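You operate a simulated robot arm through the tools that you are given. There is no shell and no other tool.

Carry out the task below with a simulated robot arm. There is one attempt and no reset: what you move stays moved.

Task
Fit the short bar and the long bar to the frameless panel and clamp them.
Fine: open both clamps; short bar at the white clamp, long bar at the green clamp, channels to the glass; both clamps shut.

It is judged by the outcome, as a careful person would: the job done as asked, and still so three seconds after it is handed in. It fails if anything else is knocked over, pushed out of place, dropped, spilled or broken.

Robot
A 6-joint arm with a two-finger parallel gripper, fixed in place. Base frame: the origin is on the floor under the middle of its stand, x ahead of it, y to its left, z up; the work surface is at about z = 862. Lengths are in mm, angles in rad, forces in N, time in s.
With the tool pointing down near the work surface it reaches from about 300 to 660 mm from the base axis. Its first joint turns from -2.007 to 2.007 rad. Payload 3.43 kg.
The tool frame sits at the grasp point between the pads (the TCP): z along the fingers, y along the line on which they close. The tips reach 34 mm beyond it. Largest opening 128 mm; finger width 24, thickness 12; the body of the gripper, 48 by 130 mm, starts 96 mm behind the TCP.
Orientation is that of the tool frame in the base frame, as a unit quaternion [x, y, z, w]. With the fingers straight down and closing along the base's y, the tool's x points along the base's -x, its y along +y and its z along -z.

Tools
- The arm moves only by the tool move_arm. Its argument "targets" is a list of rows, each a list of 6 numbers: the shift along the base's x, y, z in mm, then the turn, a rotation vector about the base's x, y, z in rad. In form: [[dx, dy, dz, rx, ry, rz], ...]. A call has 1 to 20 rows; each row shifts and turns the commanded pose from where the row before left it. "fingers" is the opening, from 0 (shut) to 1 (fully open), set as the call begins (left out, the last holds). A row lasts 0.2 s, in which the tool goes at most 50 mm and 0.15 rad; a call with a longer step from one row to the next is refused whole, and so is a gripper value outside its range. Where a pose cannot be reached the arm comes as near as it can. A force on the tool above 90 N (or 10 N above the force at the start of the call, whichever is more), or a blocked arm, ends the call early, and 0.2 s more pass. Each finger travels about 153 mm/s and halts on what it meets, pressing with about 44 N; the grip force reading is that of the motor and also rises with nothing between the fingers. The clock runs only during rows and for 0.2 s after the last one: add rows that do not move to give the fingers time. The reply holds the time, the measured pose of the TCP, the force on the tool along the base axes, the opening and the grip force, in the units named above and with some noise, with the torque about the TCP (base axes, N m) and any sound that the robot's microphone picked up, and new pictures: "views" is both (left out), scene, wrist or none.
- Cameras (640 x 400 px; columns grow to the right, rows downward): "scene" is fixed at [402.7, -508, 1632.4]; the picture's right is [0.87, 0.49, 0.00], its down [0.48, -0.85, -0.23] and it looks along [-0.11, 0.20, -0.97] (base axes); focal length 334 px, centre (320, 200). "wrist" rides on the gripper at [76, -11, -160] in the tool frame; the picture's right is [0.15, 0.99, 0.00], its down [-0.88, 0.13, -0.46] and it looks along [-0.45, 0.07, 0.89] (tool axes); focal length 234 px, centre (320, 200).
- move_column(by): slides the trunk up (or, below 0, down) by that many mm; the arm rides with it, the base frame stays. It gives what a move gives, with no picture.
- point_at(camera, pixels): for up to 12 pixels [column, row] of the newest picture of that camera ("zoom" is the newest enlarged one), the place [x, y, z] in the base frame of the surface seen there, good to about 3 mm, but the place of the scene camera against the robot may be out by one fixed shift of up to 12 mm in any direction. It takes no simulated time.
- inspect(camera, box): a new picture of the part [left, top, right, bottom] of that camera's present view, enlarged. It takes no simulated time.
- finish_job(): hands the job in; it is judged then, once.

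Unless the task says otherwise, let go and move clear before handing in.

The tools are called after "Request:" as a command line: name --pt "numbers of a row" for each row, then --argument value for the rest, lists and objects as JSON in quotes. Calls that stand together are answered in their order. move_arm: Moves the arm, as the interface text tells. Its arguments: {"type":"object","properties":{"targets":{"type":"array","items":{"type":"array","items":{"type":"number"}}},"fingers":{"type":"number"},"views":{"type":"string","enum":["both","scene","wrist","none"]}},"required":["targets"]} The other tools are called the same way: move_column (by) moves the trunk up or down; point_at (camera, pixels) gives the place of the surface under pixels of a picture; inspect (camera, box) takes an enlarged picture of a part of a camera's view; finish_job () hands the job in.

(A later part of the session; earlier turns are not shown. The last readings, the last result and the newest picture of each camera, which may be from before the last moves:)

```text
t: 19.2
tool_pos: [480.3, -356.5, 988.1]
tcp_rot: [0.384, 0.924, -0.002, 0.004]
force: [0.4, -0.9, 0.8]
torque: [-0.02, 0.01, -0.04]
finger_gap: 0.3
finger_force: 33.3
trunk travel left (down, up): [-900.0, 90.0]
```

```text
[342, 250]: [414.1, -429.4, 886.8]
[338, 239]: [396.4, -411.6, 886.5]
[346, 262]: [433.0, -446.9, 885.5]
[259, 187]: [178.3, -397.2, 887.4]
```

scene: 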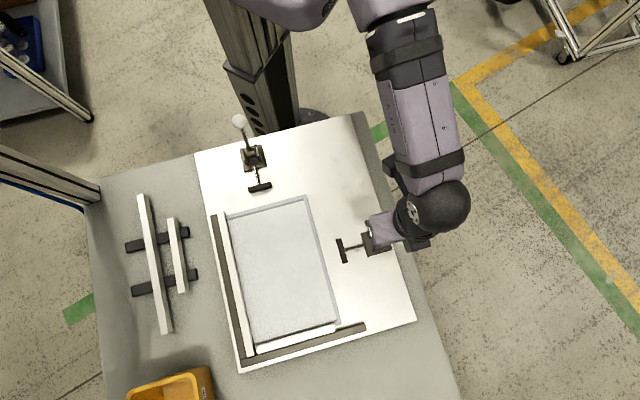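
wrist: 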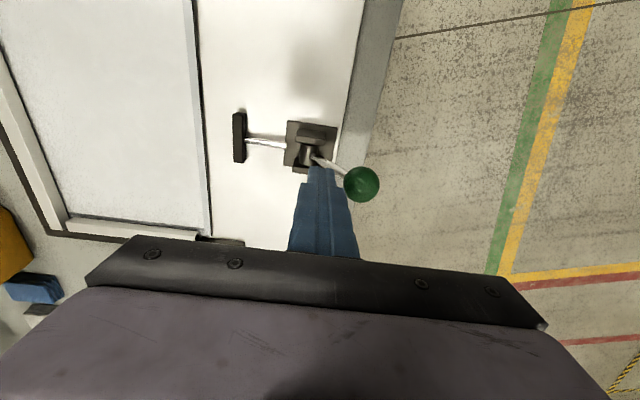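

Both clamps are at their open stops (white plate back about 27 mm, green likewise). Now I'll rise, cross over to the short bar with the fingers partly open, and hover for a close look.

Request:
move_arm --pt "-10 -10 20 0 0 0" --pt "-15 -15 40 0 0 0" --pt "-35 -15 20 0 0 0" --pt "-39 -20 0 0 0 0" --pt "-39 -20 0 0 0 0" --pt "-39 -20 0 0 0 0" --pt "-39 -20 0 0 0 0" --pt "-39 -20 0 0 0 0" --pt "-39 -20 0 0 0 0" --pt "-39 -20 0 0 0 0" --pt "-39 -20 0 0 0 0" --pt "-39 -2 -20 0 0 0" --pt "-2 0 -40 0 0 0" --pt "0 0 -30 0 0 0" --fingers 0.28

```text
t: 22.2
tool_pos: [67.7, -558.0, 977.2]
tcp_rot: [0.384, 0.923, -0.001, 0.004]
force: [-0.9, -0.2, -0.7]
torque: [0.02, -0.02, 0.0]
finger_gap: 35.8
finger_force: 0.1
trunk travel left (down, up): [-900.0, 90.0]
```

scene: 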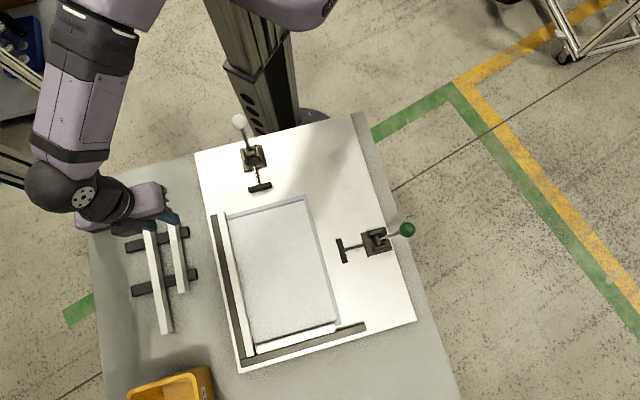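
wrist: 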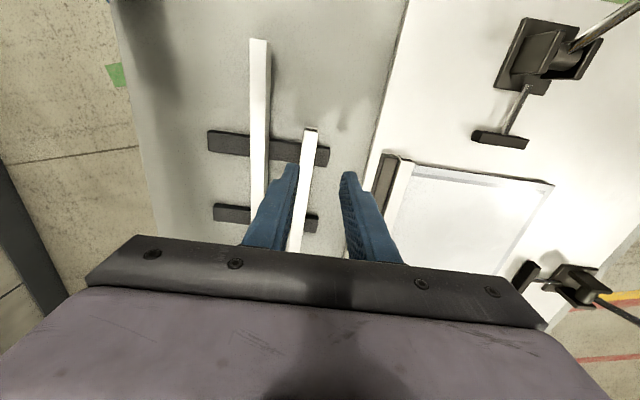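

Both levers show open in the scene. The short bar runs between the fingertips, from (310,130) to (293,250); I'll zoom to measure its edges.

Request:
inspect --camera "wrist" --box '[260, 110, 380, 210]'

Request:
point_at --camera "wrist" --pixels '[[310, 135], [308, 150], [306, 165], [304, 180], [301, 200], [297, 225], [295, 240]]'

```text
4.00 times, centred on (320, 160) of wrist
```

zoom: 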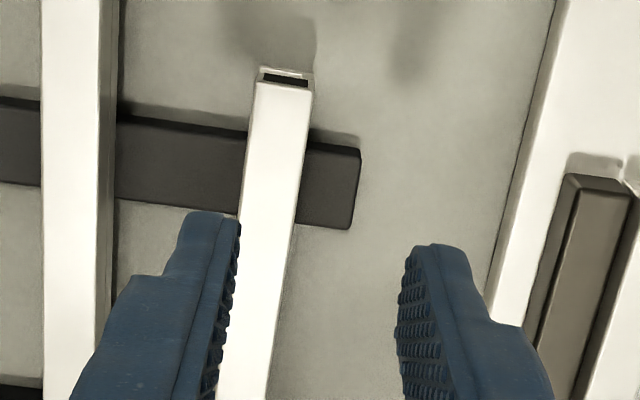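

```text
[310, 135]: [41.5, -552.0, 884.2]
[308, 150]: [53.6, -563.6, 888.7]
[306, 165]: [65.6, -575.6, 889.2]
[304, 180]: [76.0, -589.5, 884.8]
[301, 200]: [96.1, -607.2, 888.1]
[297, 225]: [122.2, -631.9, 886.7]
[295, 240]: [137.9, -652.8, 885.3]
```

The short bar's centreline runs at about -45.6° with ends near (38.7,-548.5) and (156,-667), so its middle is near (97,-608). I'll shift to (67,-577.5), 43 mm from the middle toward the near end, and lower part way for a check.

Request:
move_arm --pt "-0.7 -10 0 0 0 0" --pt "0 -9.5 0 0 0 0" --pt "0 0 -15 0 0 0" --pt "0 0 -15 0 0 0" --pt "0 0 -10 0 0 0" --views "wrist"

Request:
inspect --camera "wrist" --box '[260, 110, 380, 210]'

```text
t: 23.4
tool_pos: [67.2, -577.1, 938.2]
tcp_rot: [0.384, 0.923, -0.002, 0.003]
force: [0.2, 0.3, -0.6]
torque: [0.01, -0.01, 0.01]
finger_gap: 35.8
finger_force: 0.1
trunk travel left (down, up): [-900.0, 90.0]
```

wrist: 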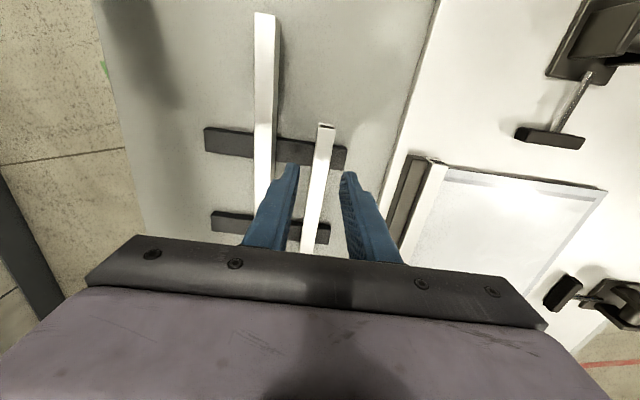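

```text
4.00 times, centred on (320, 160) of wrist
```

zoom: 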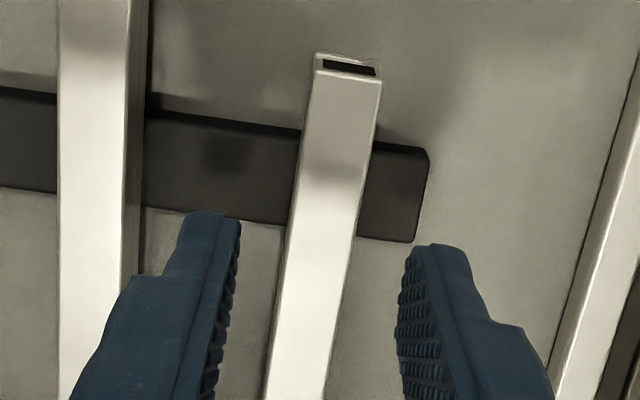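

The bar sits midway between the fingers at zoom (321,245). I'll lower so the tips overlap about 8 mm of the tube (TCP z≈912) and close.

Request:
move_arm --pt "0 0 -10 0 0 0" --pt "0 0 -10 0 0 0" --pt "0 0 -6 0 0 0" --views "none"

Request:
move_arm --pt "0 0 0 0 0 0" --pt "0 0 0 0 0 0" --pt "0 0 0 0 0 0" --fingers 0

```text
t: 24.2
tool_pos: [66.4, -578.4, 911.2]
tcp_rot: [0.383, 0.924, -0.002, 0.003]
force: [-0.3, -0.6, 0.1]
torque: [0.01, -0.01, -0.03]
finger_gap: 35.7
finger_force: 0.1
trunk travel left (down, up): [-900.0, 90.0]
```

```text
t: 25.0
tool_pos: [67.6, -577.0, 911.5]
tcp_rot: [0.383, 0.924, -0.002, 0.003]
force: [0.0, -1.1, 0.0]
torque: [-0.02, -0.02, -0.03]
finger_gap: 14.7
finger_force: 43.6
trunk travel left (down, up): [-900.0, 90.0]
```

scene: 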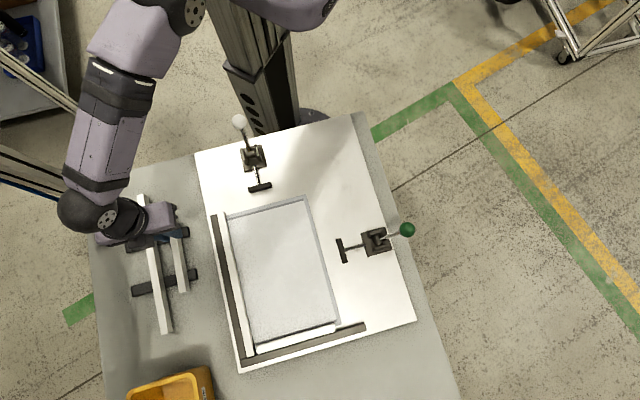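
wrist: 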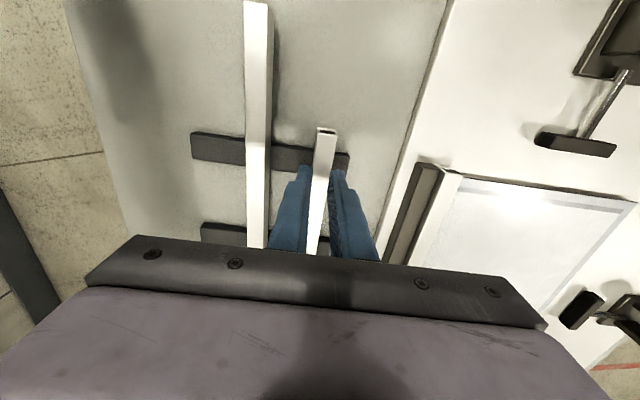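

The grip is on the bar (gap 14.7 mm, 43.6 N). I'll zoom to fix the near end's place relative to the grasp, then lift.

Request:
inspect --camera "wrist" --box '[290, 115, 360, 185]'

Request:
point_at --camera "zoom" --pixels '[[360, 110], [330, 105], [390, 118], [355, 140], [350, 180], [340, 220]]'

```text
5.71 times, centred on (325, 150) of wrist
```

zoom: 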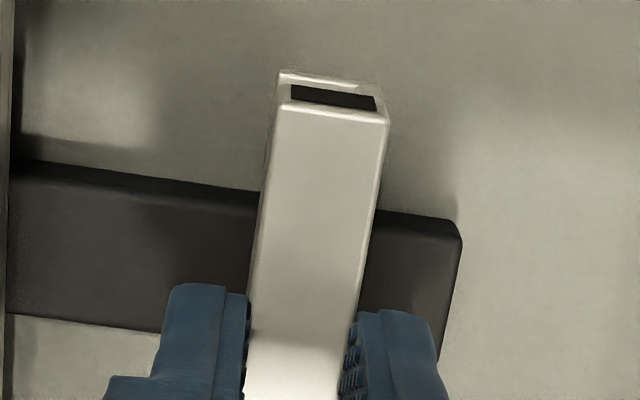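

```text
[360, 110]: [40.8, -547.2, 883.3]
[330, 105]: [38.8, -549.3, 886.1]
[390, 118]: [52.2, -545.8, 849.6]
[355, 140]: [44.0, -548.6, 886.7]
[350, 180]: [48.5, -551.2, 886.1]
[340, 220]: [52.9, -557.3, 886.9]
```

The near end is 39.3 mm from the grasp along the tool x, and the bar is centred in the grip. I'll lift it clear and carry it over the panel while turning it +90°.

Request:
move_arm --pt "0 0 10 0 0 0" --pt "0 0 35 0 0 0" --pt "0 0 40 0 0 0" --pt "0 0 40 0 0 0" --pt "0 0 25 0 0 0" --pt "10.4 10.4 0 0 0 0.1428" --pt "10.4 10.4 0 0 0 0.1428" --pt "10.4 10.4 0 0 0 0.1428" --pt "10.4 10.4 0 0 0 0.1428" --pt "10.4 10.4 0 0 0 0.1428" --pt "10.4 10.4 0 0 0 0.1428" --pt "10.4 10.4 0 0 0 0.1428" --pt "10.4 10.4 0 0 0 0.1428" --pt "10.4 10.4 0 0 0 0.1428" --pt "10.4 10.4 0 0 0 0.1428" --pt "10.4 10.4 0 0 0 0.1428"

```text
t: 28.4
tool_pos: [180.2, -463.2, 1061.2]
tcp_rot: [-0.384, 0.923, 0.002, 0.004]
force: [1.4, -0.1, -0.6]
torque: [-0.03, -0.02, -0.01]
finger_gap: 14.7
finger_force: 44.1
trunk travel left (down, up): [-900.0, 90.0]
```

scene: 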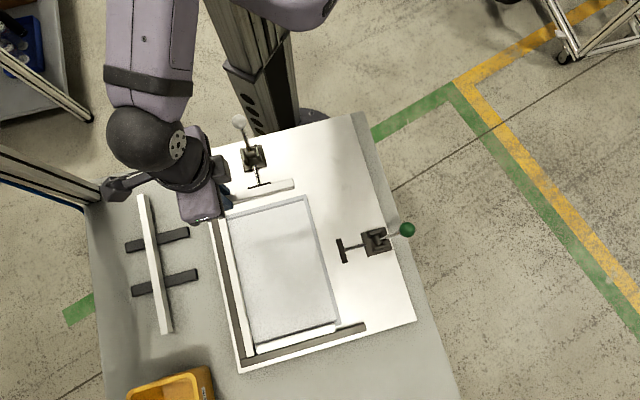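
wrist: 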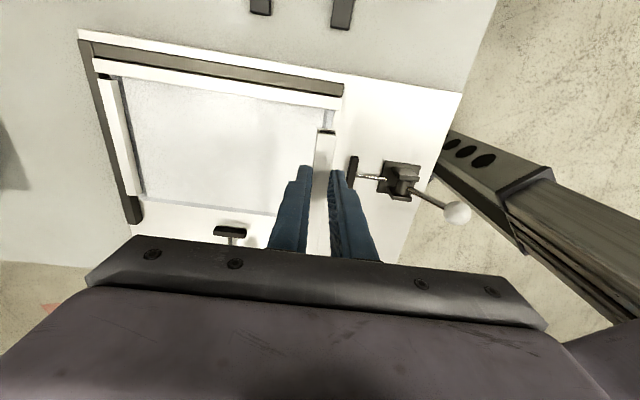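

The wrist view now shows the whole frame: left bar along row 60–110, the top glass edge near (325,115), the held bar at (325,150). I'll zoom on the corners to fix the frame's geometry.

Request:
inspect --camera "wrist" --box '[300, 75, 364, 135]'

Request:
inspect --camera "wrist" --box '[80, 30, 150, 110]'

Request:
inspect --camera "wrist" --box '[100, 170, 170, 240]'

Request:
inspect --camera "wrist" --box '[190, 180, 290, 250]'

```text
6.67 times, centred on (332, 105) of wrist
```

zoom: 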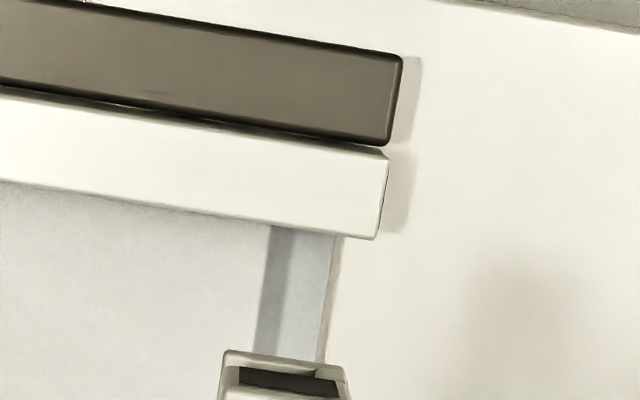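

```text
5.00 times, centred on (115, 70) of wrist
```

zoom: 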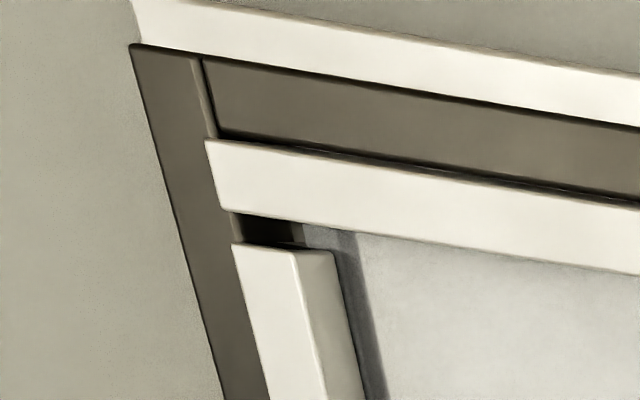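

```text
5.71 times, centred on (135, 205) of wrist
```

zoom: 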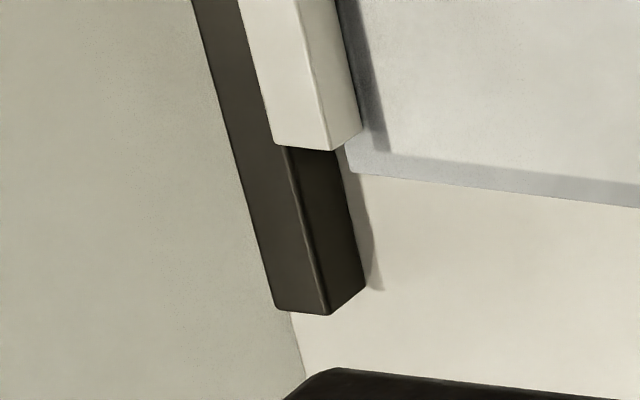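

```text
5.71 times, centred on (240, 215) of wrist
```

zoom: 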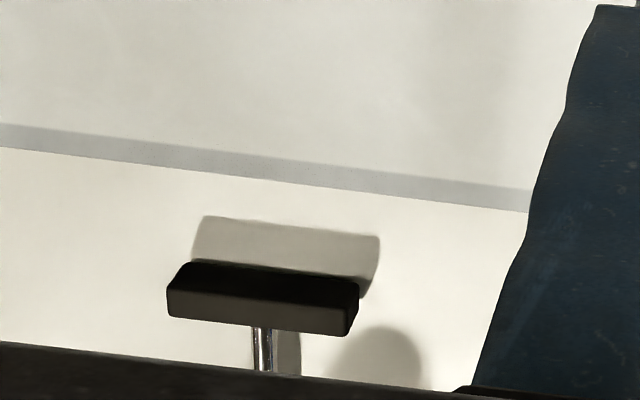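

From the zooms, ray-casting gives the frame direction u ≈ 45.65°, glass right edge about 190.7 mm from the left bar's inner face, and the seated bottom bar spanning about u 7–174. I'll bring the short bar over the same span, just outside the top edge, and lower to about 25 mm above the board.

Request:
move_arm --pt "-8.1 11 0 0 0 0.0087" --pt "-8.1 11 0 0 0 0" --pt "0 0 -32 0 0 0" --pt "0 0 -32 0 0 0" --pt "0 0 -32 0 0 0" --pt "0 0 -30 0 0 0"

Request:
inspect --camera "wrist" --box '[270, 90, 400, 190]'

```text
t: 29.8
tool_pos: [165.2, -441.8, 935.3]
tcp_rot: [-0.386, 0.922, 0.001, 0.004]
force: [0.0, 0.6, 0.3]
torque: [-0.05, 0.02, 0.01]
finger_gap: 14.6
finger_force: 43.4
trunk travel left (down, up): [-900.0, 90.0]
```

scene: 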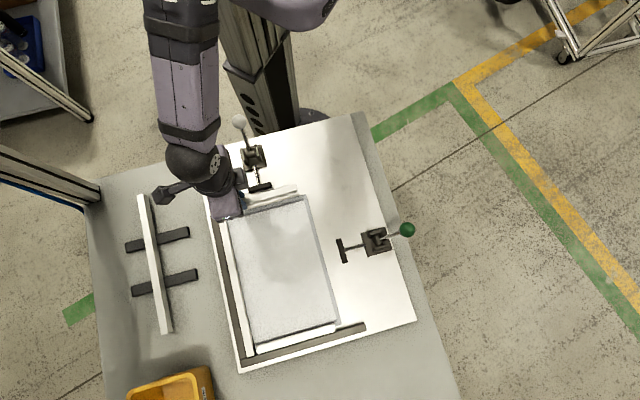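
wrist: 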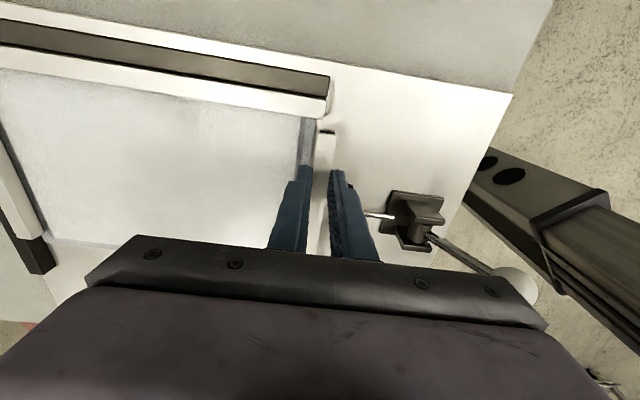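

```text
4.00 times, centred on (335, 140) of wrist
```

zoom: 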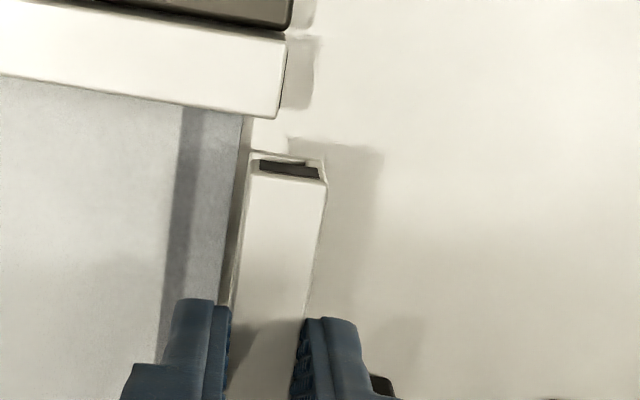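

The held bar's end is at about u=7.3 and its inner face about 2.5 mm outside the glass edge, with no overlap with the left bar. I'll lower nearly to the board and then feel for contact.

Request:
move_arm --pt "0 0 -10 0 0 0" --pt "0 0 -10 0 0 0" --pt "0 0 -2 0 0 0" --views "wrist"

Request:
inspect --camera "wrist" --box '[270, 90, 400, 190]'

```text
t: 30.6
tool_pos: [165.8, -441.8, 914.0]
tcp_rot: [-0.386, 0.922, 0.001, 0.003]
force: [-0.2, 0.0, -1.0]
torque: [0.01, 0.02, 0.01]
finger_gap: 14.8
finger_force: 44.3
trunk travel left (down, up): [-900.0, 90.0]
```

wrist: 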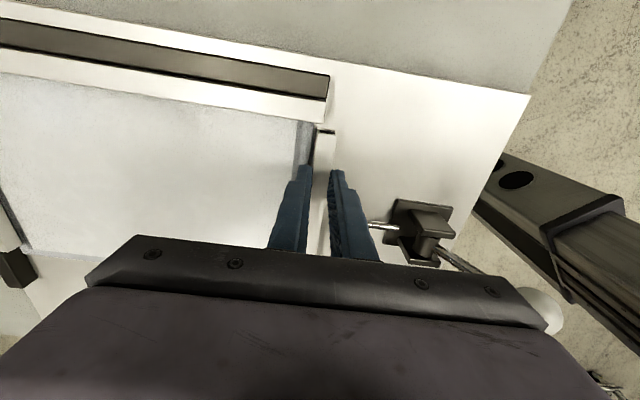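

```text
4.00 times, centred on (335, 140) of wrist
```

zoom: 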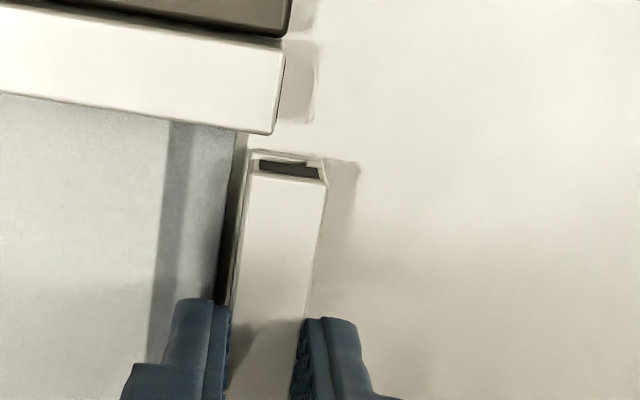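

The bar is about 3–4 mm above the board with a visible gap to the glass along zoom (230,230). I'll step down gently until I feel the board.

Request:
move_arm --pt "0 0 -1 0 0 0" --pt "0 0 -1 0 0 0" --pt "0 0 -0.7 0 0 0" --views "none"

```text
t: 31.4
tool_pos: [164.6, -440.9, 912.3]
tcp_rot: [-0.386, 0.922, 0.001, 0.004]
force: [0.1, -0.1, -0.1]
torque: [0.13, -0.14, 0.0]
finger_gap: 14.8
finger_force: 44.7
trunk travel left (down, up): [-900.0, 90.0]
```

The torque has risen slightly (0.19 N m), suggesting one end of the bar just touches. I'll lower a little more.

Request:
move_arm --pt "0 0 -0.7 0 0 0" --pt "0 0 -0.7 0 0 0" --views "none"

```text
t: 32.0
tool_pos: [164.3, -442.0, 912.7]
tcp_rot: [-0.387, 0.922, 0.0, 0.003]
force: [0.5, 0.3, 13.6]
torque: [0.84, -0.77, 0.07]
finger_gap: 14.4
finger_force: 44.2
trunk travel left (down, up): [-900.0, 90.0]
```

A 13.6 N push with torque centred about 84 mm toward the right end suggests the right part of the bar touches first. I'll look before pressing further.

Request:
move_arm --pt "0 0 0.7 0 0 0" --views "both"

Request:
inspect --camera "scene" --box '[220, 170, 320, 230]'

Request:
inspect --camera "wrist" --box '[270, 90, 400, 190]'

```text
t: 32.4
tool_pos: [164.4, -440.7, 910.6]
tcp_rot: [-0.386, 0.923, 0.001, 0.003]
force: [1.3, -0.4, 11.2]
torque: [0.44, -0.53, -0.04]
finger_gap: 14.6
finger_force: 43.7
trunk travel left (down, up): [-900.0, 90.0]
```

scene: 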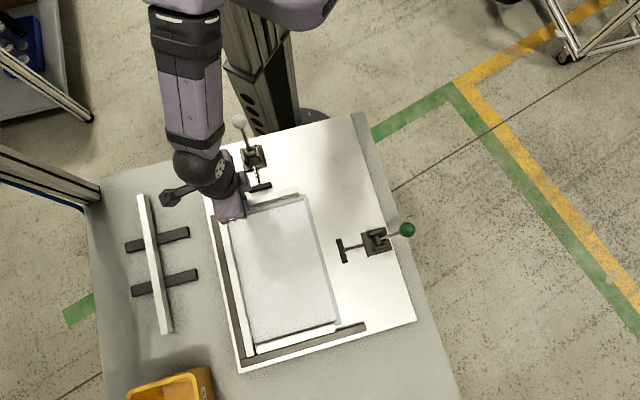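
wrist: 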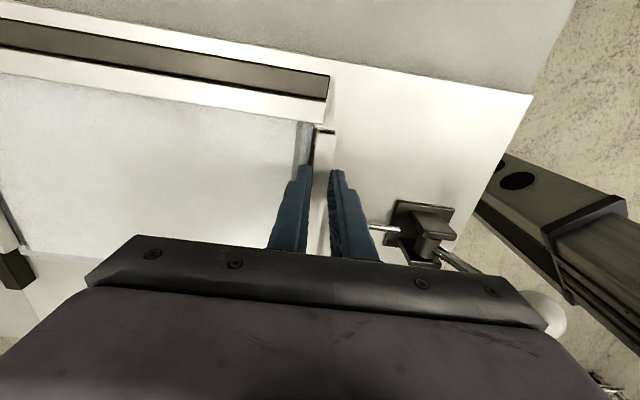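

```text
6.40 times, centred on (270, 200) of scene
```

zoom: 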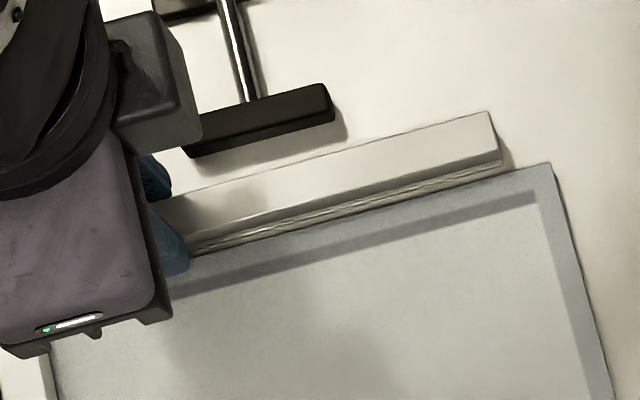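

```text
4.00 times, centred on (335, 140) of wrist
```

zoom: 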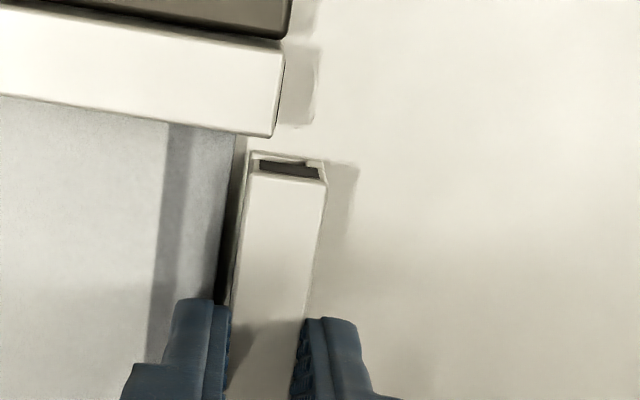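

The scene zoom shows the bar flat on the board, parallel to and just outside the glass edge. I'll slide it toward the glass along v in small steps and watch the force.

Request:
move_arm --pt "1.43 -1.4 0.2 0 0 0" --pt "1.43 -1.4 0 0 0 0" --pt "1.43 -1.4 0 0 0 0" --views "none"

Request:
inspect --camera "scene" --box '[220, 170, 320, 230]'

Request:
inspect --camera "wrist" --box '[270, 90, 400, 190]'

```text
t: 33.2
tool_pos: [167.6, -445.0, 911.2]
tcp_rot: [-0.386, 0.922, 0.001, 0.003]
force: [-4.6, 2.7, 11.8]
torque: [-0.01, 0.28, -0.02]
finger_gap: 14.6
finger_force: 43.6
trunk travel left (down, up): [-900.0, 90.0]
```

```text
6.40 times, centred on (270, 200) of scene
```

zoom: 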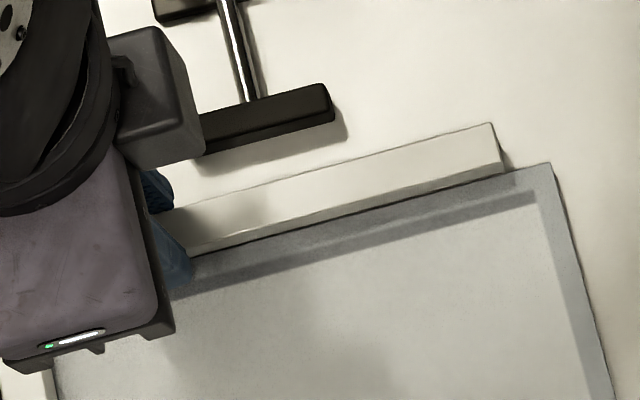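

```text
4.00 times, centred on (335, 140) of wrist
```

zoom: 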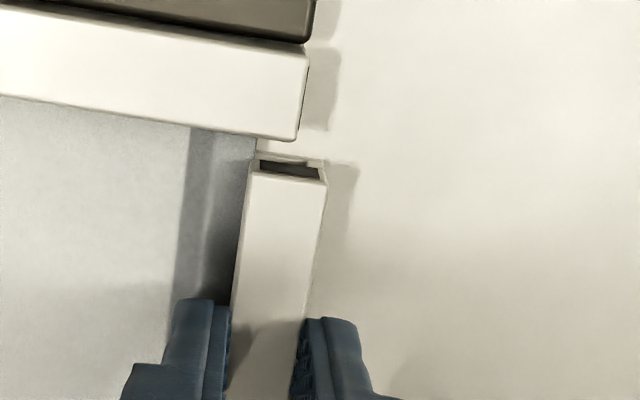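

The flange has slipped under the glass and the tube over it (zoom (250,150)), with only friction-level force. I'll keep sliding until it seats.

Request:
move_arm --pt "1.43 -1.4 0.2 0 0 0" --pt "1.07 -1.05 0 0 0 0" --pt "1.07 -1.05 0 0 0 0" --views "none"

Request:
inspect --camera "wrist" --box '[270, 90, 400, 190]'

```text
t: 34.0
tool_pos: [172.3, -448.5, 910.9]
tcp_rot: [-0.386, 0.923, 0.001, 0.003]
force: [-1.4, 1.3, 7.8]
torque: [0.01, 0.16, -0.03]
finger_gap: 14.7
finger_force: 44.1
trunk travel left (down, up): [-900.0, 90.0]
```

```text
4.00 times, centred on (335, 140) of wrist
```

zoom: 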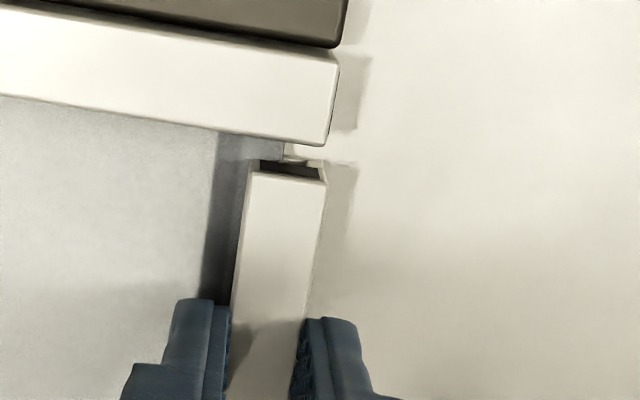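

The glass edge at zoom (285,155) is about two-thirds into the channel. I'll continue in smaller steps until contact with the web shows as a rise in force.

Request:
move_arm --pt "0.72 -0.7 0.1 0 0 0" --pt "0.72 -0.7 0 0 0 0" --pt "0.72 -0.7 0 0 0 0" --views "none"

Request:
inspect --camera "wrist" --box '[290, 95, 370, 155]'

```text
t: 34.8
tool_pos: [173.2, -450.0, 911.4]
tcp_rot: [-0.386, 0.922, 0.001, 0.003]
force: [-1.0, 1.2, 6.6]
torque: [-0.05, 0.17, -0.06]
finger_gap: 14.6
finger_force: 44.0
trunk travel left (down, up): [-900.0, 90.0]
```

```text
6.67 times, centred on (330, 125) of wrist
```

zoom: 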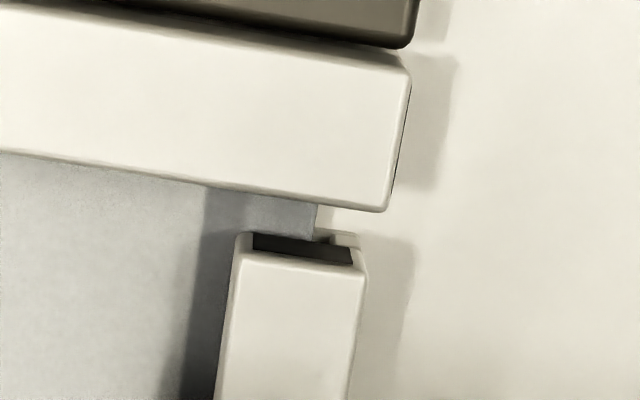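

The glass edge at zoom (317,240) is about 1.5 mm from the web at (330,240). I'll push the last bit in half-millimetre steps.

Request:
move_arm --pt "0.5 -0.49 0.1 0 0 0" --pt "0.5 -0.49 0 0 0 0" --pt "0.36 -0.35 0 0 0 0" --views "none"

Request:
inspect --camera "wrist" --box '[290, 95, 370, 155]'

```text
t: 35.6
tool_pos: [175.7, -452.0, 911.1]
tcp_rot: [-0.386, 0.922, 0.001, 0.004]
force: [-1.0, 1.2, 4.2]
torque: [0.0, 0.09, -0.06]
finger_gap: 14.7
finger_force: 44.6
trunk travel left (down, up): [-900.0, 90.0]
```

```text
6.67 times, centred on (330, 125) of wrist
```

zoom: 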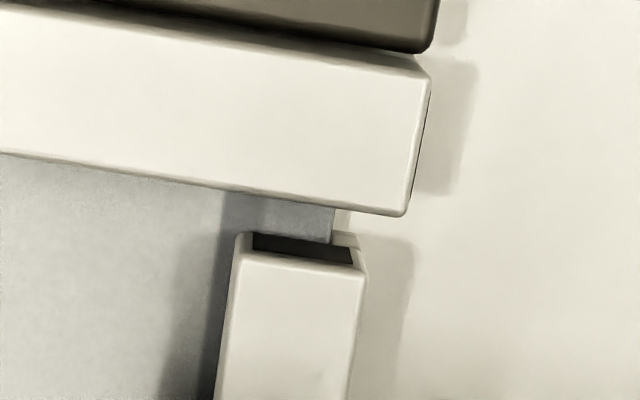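

The glass edge now meets the web at zoom (333,240) at the left end. I'll press about 1 mm more to feel the seat and look at the right end in the scene view.

Request:
move_arm --pt "0.36 -0.35 0 0 0 0" --pt "0.36 -0.35 0 0 0 0" --views "none"

Request:
inspect --camera "scene" --box '[220, 170, 320, 230]'

Request:
inspect --camera "wrist" --box '[290, 95, 370, 155]'

```text
t: 36.2
tool_pos: [177.2, -451.2, 911.9]
tcp_rot: [-0.386, 0.923, 0.002, 0.003]
force: [-3.0, 2.8, 6.2]
torque: [0.05, 0.22, -0.09]
finger_gap: 14.7
finger_force: 43.7
trunk travel left (down, up): [-900.0, 90.0]
```

```text
6.40 times, centred on (270, 200) of scene
```

zoom: 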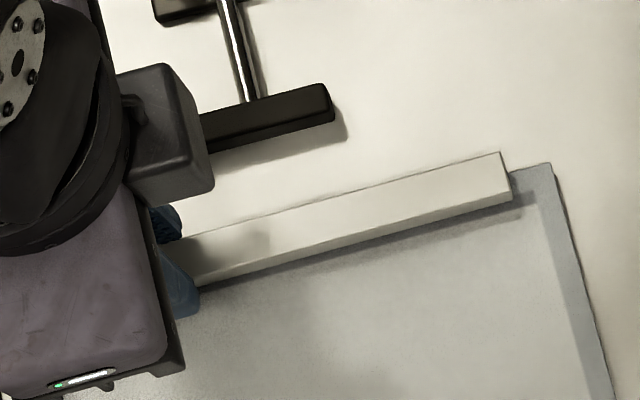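

```text
6.67 times, centred on (330, 125) of wrist
```

zoom: 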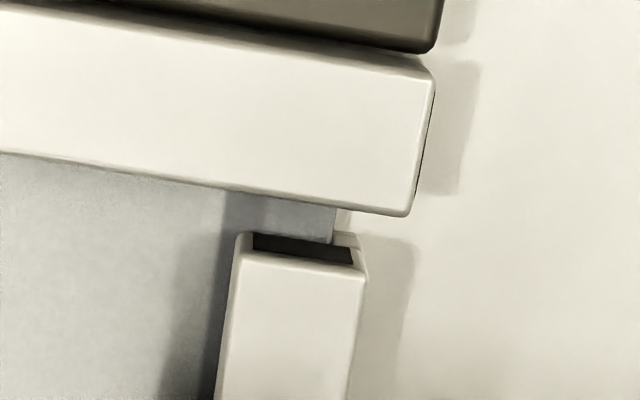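

The bar is seated at the left end with about 4 N of push, parallel to the edge in the scene view. I'll open the fingers just enough, rise, and look.

Request:
move_arm --pt "0 0 0 0 0 0" --pt "0 0 0 0 0 0" --fingers 0.26 --views "none"

Request:
move_arm --pt "0 0 15 0 0 0" --pt "0 0 30 0 0 0" --pt "0 0 40 0 0 0" --pt "0 0 40 0 0 0"

Request:
inspect --camera "scene" --box '[200, 160, 320, 240]'

Request:
inspect --camera "wrist" --box '[260, 70, 420, 190]'

```text
t: 36.8
tool_pos: [177.1, -452.4, 910.8]
tcp_rot: [-0.386, 0.922, 0.001, 0.003]
force: [0.4, -0.5, -0.8]
torque: [0.01, -0.01, 0.02]
finger_gap: 33.2
finger_force: 0.0
trunk travel left (down, up): [-900.0, 90.0]
```

```text
t: 37.8
tool_pos: [176.7, -453.3, 1037.6]
tcp_rot: [-0.386, 0.922, 0.001, 0.003]
force: [0.2, 0.1, -0.2]
torque: [-0.01, 0.04, -0.04]
finger_gap: 33.5
finger_force: 0.0
trunk travel left (down, up): [-900.0, 90.0]
```

scene: 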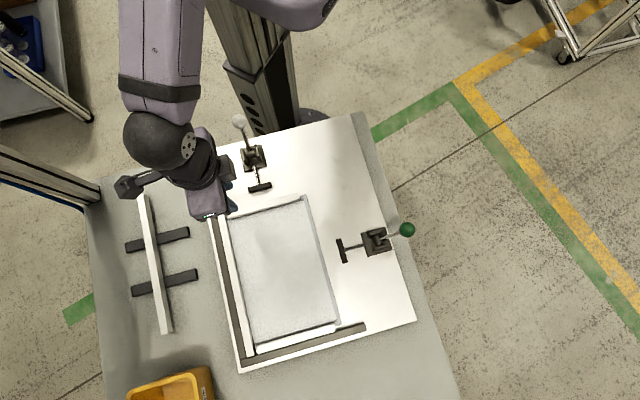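
wrist: 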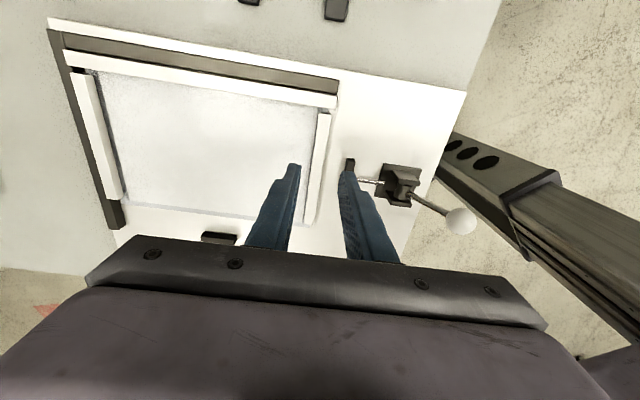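

```text
5.00 times, centred on (260, 200) of scene
```

zoom: 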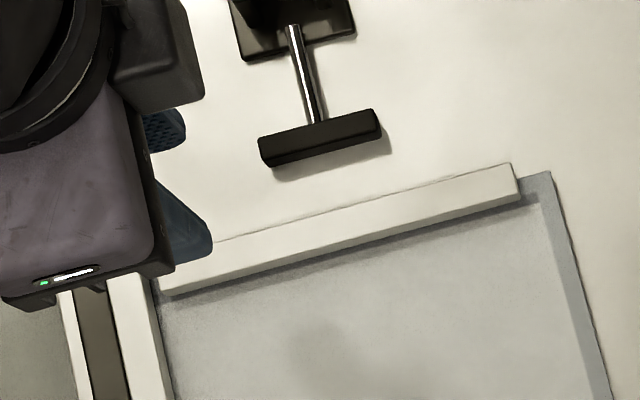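

```text
3.33 times, centred on (340, 130) of wrist
```

zoom: 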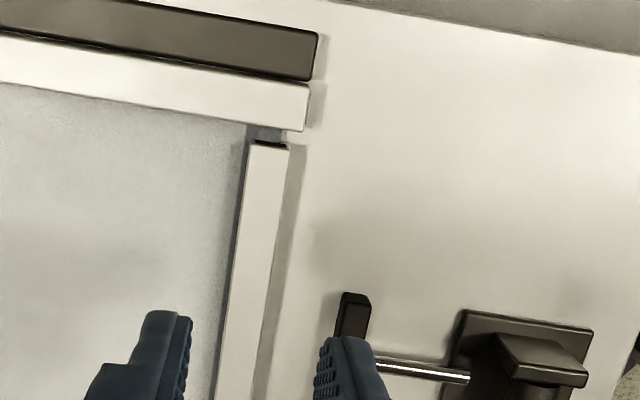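

The short bar lies in place along the top edge with about equal gaps at its ends. Next I'll close the white clamp: with the gripper fully open I'll straddle the knob so the rear finger can pull it forward; first I'll move above it and look.

Request:
move_arm --pt "-13 26 0 0 0 0" --pt "-13 26 0 0 0 0" --pt "-13 26 0 0 0 0" --pt "-13 26 0 0 0 0" --pt "-13.7 27 0 0 0 0" --pt "0 0 -15 0 0 0" --fingers 1

Request:
point_at --camera "wrist" --pixels '[[330, 150], [380, 160], [390, 160]]'

```text
t: 39.2
tool_pos: [109.9, -321.8, 1021.0]
tcp_rot: [-0.386, 0.922, 0.003, 0.004]
force: [1.2, 0.4, 1.1]
torque: [0.04, 0.0, 0.01]
finger_gap: 127.8
finger_force: 0.0
trunk travel left (down, up): [-900.0, 90.0]
```

scene: 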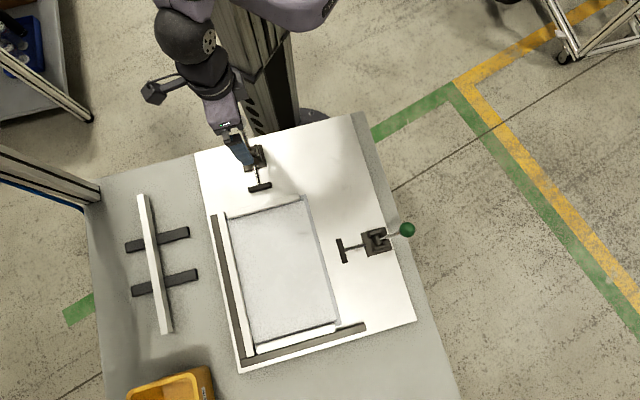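
wrist: 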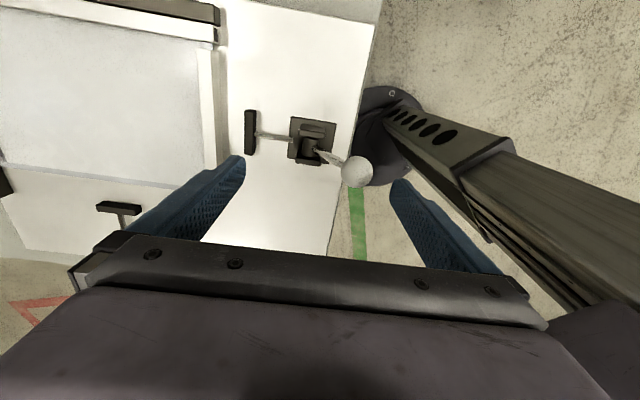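

```text
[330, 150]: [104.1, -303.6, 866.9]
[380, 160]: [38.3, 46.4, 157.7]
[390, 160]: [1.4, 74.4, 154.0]
```

The white ball at (356,171) lies between the fingers, near the rear one at (400,185). I'll measure it.

Request:
point_at --camera "wrist" --pixels '[[356, 171], [350, 165], [345, 172], [365, 172], [398, 180], [235, 160]]'

Request:
inspect --camera "wrist" --box '[280, 110, 420, 210]'

```text
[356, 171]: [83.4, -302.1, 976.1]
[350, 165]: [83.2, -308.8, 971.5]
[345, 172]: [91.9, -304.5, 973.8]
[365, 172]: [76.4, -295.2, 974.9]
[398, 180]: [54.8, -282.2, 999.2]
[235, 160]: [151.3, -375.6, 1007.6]
```

```text
4.00 times, centred on (350, 160) of wrist
```

zoom: 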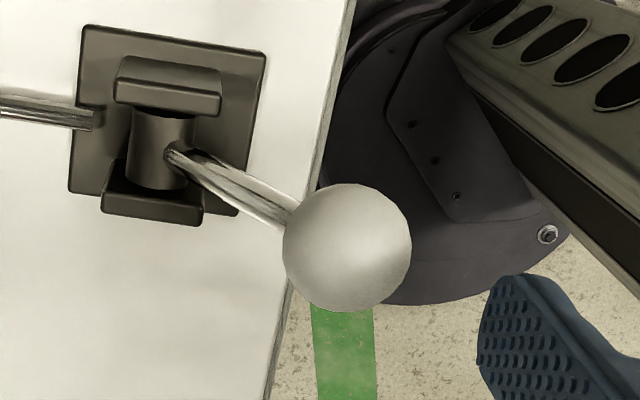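

The ball centre is (85,-296,962), in line with the fingers and about 13 mm ahead of the rear finger. I'll lower and pull it forward along v, starting with 80 mm.

Request:
move_arm --pt "0 0 -21 0 0 0" --pt "0 0 -21 0 0 0" --pt "7.15 -7 0 0 0 0" --pt "7.15 -7 0 0 0 0" --pt "7.15 -7 0 0 0 0" --pt "7.15 -7 0 0 0 0" --pt "7.15 -7 0 0 0 0" --pt "7.15 -7 0 0 0 0" --pt "7.15 -7 0 0 0 0" --pt "7.15 -7 0 0 0 0"

```text
t: 41.4
tool_pos: [167.7, -378.8, 980.5]
tcp_rot: [-0.385, 0.923, 0.001, 0.003]
force: [1.0, 0.6, -1.2]
torque: [0.01, 0.0, 0.0]
finger_gap: 128.1
finger_force: 0.1
trunk travel left (down, up): [-900.0, 90.0]
```

scene: 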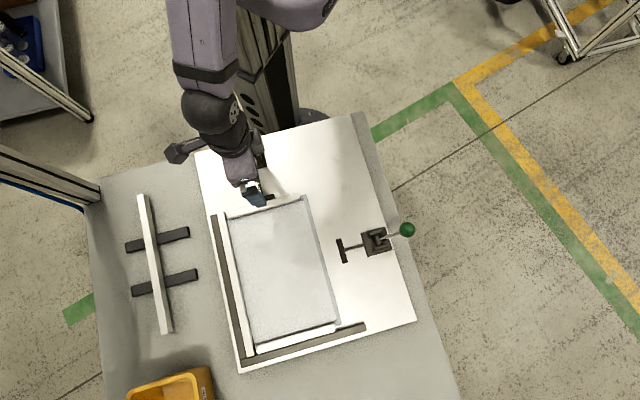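
wrist: 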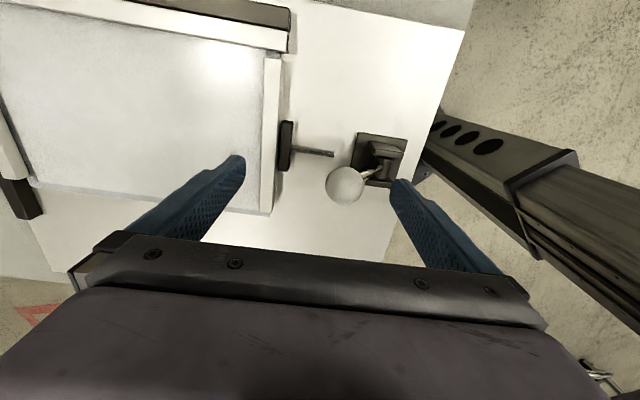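

The lever has flipped forward (ball at (345,184)) and the plate at (286,147) is up against or near the short bar. I'll zoom to see whether it presses the bar.

Request:
inspect --camera "wrist" --box '[250, 100, 410, 220]'

Request:
inspect --camera "wrist" --box '[255, 105, 315, 185]'

Request:
point_at --camera "wrist" --pixels '[[345, 183], [372, 172], [286, 125], [284, 165]]'

```text
3.33 times, centred on (330, 160) of wrist
```

zoom: 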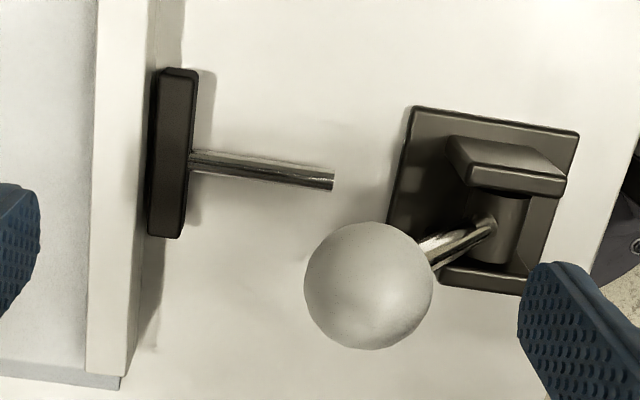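

```text
5.00 times, centred on (285, 145) of wrist
```

zoom: 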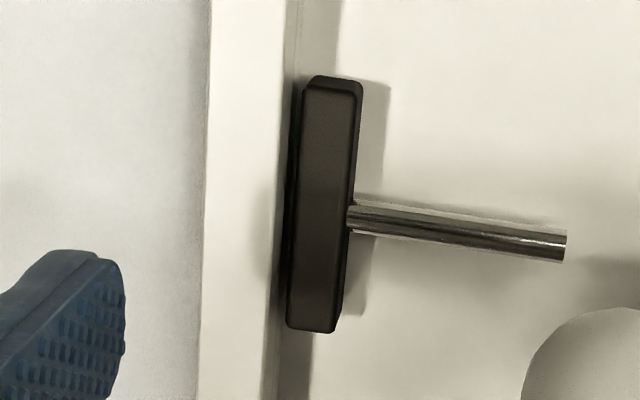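

```text
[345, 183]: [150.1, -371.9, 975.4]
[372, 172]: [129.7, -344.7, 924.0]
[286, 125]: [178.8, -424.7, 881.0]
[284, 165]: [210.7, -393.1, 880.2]
```

The ball is back where it started (152,-366,961) and the plate sits as it did before opening, but a narrow dark gap of perhaps 2–3 mm seems to remain to the bar. I'll bring the rear finger up to the ball and press forward to see if the lever goes further.

Request:
move_arm --pt "7.15 -7 0 0 0 0" --pt "7.15 -7 0 0 0 0" --pt "5 -4.9 0 0 0 0" --pt "2.15 -2.1 0 0 0 0" --pt "2.15 -2.1 0 0 0 0" --views "wrist"

Request:
inspect --camera "wrist" --box '[210, 80, 410, 220]'

```text
t: 42.6
tool_pos: [188.5, -396.5, 978.9]
tcp_rot: [-0.387, 0.922, 0.005, 0.004]
force: [-15.8, 10.6, 7.6]
torque: [0.67, 0.86, 0.19]
finger_gap: 128.5
finger_force: 0.1
trunk travel left (down, up): [-900.0, 90.0]
```

wrist: 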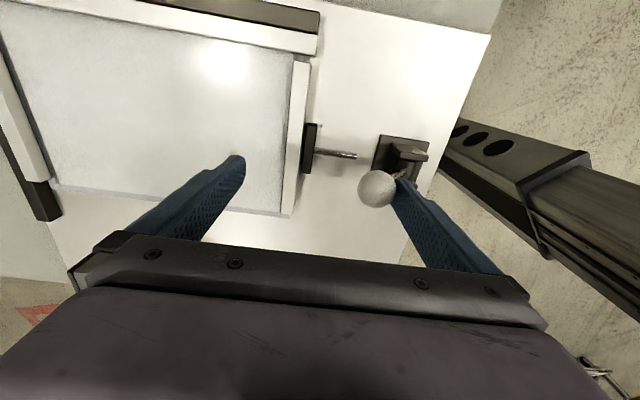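

```text
2.86 times, centred on (310, 150) of wrist
```

zoom: 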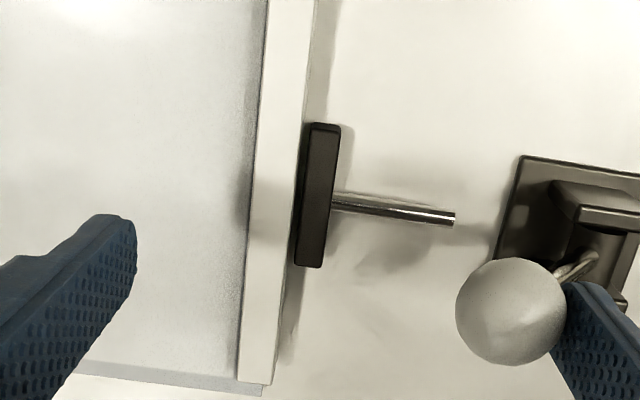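

Pressing with 19 N no longer moves the lever, so it is at its forward stop. I'll zoom closely on the plate-to-bar gap.

Request:
inspect --camera "wrist" --box '[286, 110, 336, 180]'

Request:
inspect --camera "wrist" --box '[298, 115, 322, 130]'

Request:
inspect --camera "scene" --box '[225, 310, 345, 370]'

```text
5.71 times, centred on (311, 145) of wrist
```

zoom: 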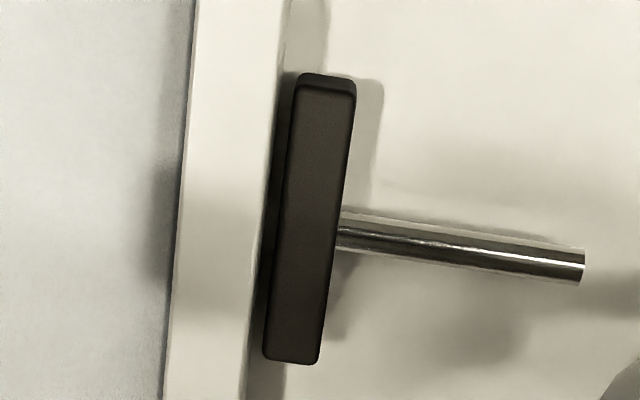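

```text
16.00 times, centred on (310, 122) of wrist
```

zoom: 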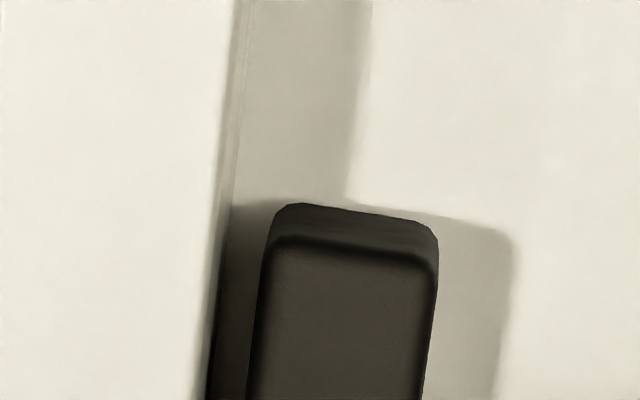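

```text
5.33 times, centred on (285, 340) of scene
```

zoom: 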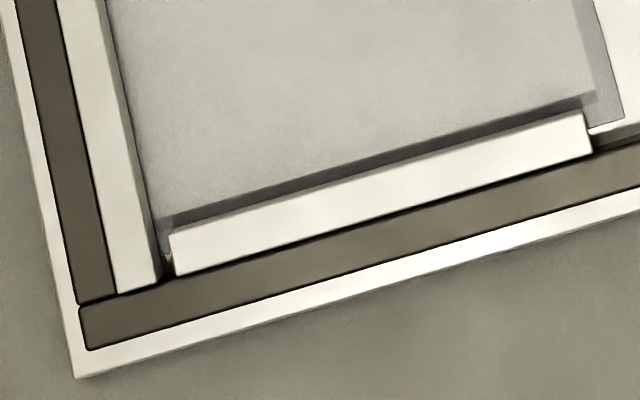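

The plate is shut but a gap of about 2.5 mm remains, so I pushed the short bar slightly deeper than the clamp's closed position; its outer face should be flush with the long bars' ends. I'll back the fingers off the knob, rise, and go over the bar to draw it back against the plate.

Request:
move_arm --pt "-5 5 0 0 0 0" --pt "-3.5 3.5 0 0 0 0" --pt "0 0 30 0 0 0" --pt "0 0 40 0 0 0" --pt "0 -20 0 0 0 0" --pt "0 -25 0 0 0 0" --pt "-7.6 -5.5 0 0 0 0.003" --fingers 1

Request:
inspect --camera "wrist" --box '[270, 80, 390, 180]'

```text
t: 44.2
tool_pos: [176.8, -443.3, 1050.1]
tcp_rot: [-0.387, 0.922, 0.002, 0.004]
force: [0.0, -1.0, 0.6]
torque: [0.0, -0.01, 0.0]
finger_gap: 128.1
finger_force: 0.2
trunk travel left (down, up): [-900.0, 90.0]
```

scene: 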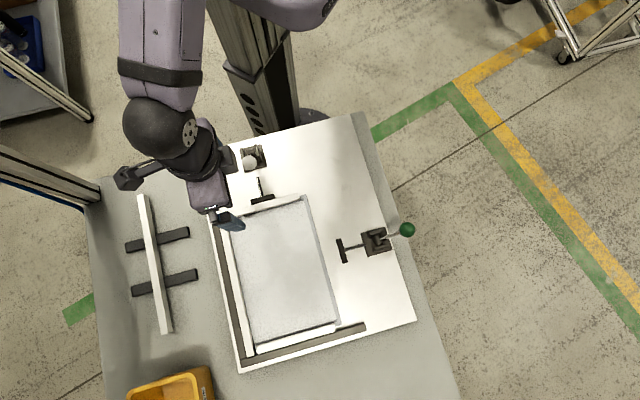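
wrist: 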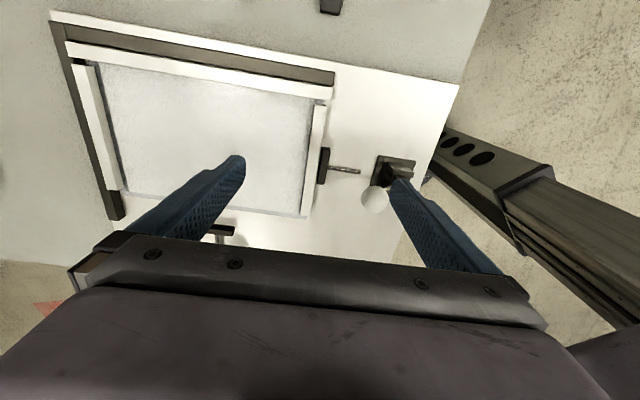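

```text
4.00 times, centred on (330, 130) of wrist
```

zoom: 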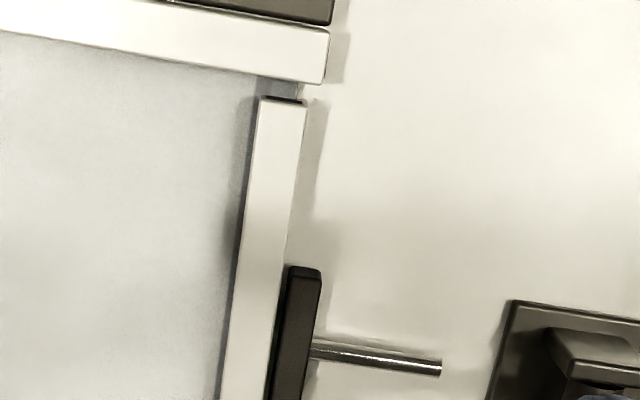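

The bar's outer face is inset roughly 4.5 mm from the left bar's end, with the plate about 2.5 mm behind it. I'll lower around the bar at the earlier grasp place with the fingers narrowed, and grip it.

Request:
move_arm --pt "-0.8 -8.3 0 0 0 0" --pt "0 0 -30 0 0 0" --pt "0 0 -35 0 0 0" --pt "0 0 -35 0 0 0" --pt "0 0 -25 0 0 0" --pt "0 0 0 0 0 0" --fingers 0.26 --views "wrist"

Request:
inspect --camera "wrist" --box '[270, 90, 400, 190]'

```text
t: 45.6
tool_pos: [174.5, -451.1, 924.6]
tcp_rot: [-0.387, 0.922, 0.002, 0.003]
force: [0.3, 0.2, 0.9]
torque: [0.05, 0.01, 0.01]
finger_gap: 33.3
finger_force: 0.1
trunk travel left (down, up): [-900.0, 90.0]
```

wrist: 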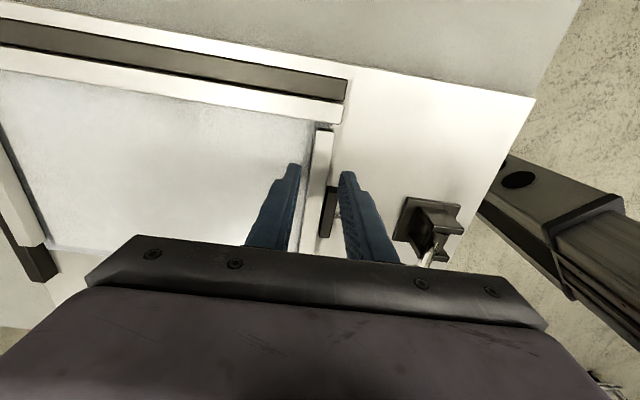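

```text
4.00 times, centred on (335, 140) of wrist
```

zoom: 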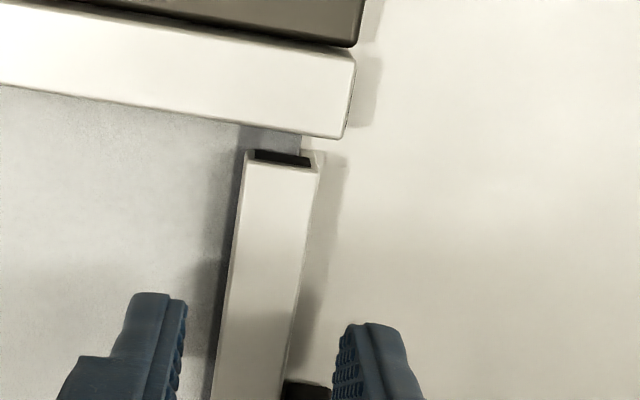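

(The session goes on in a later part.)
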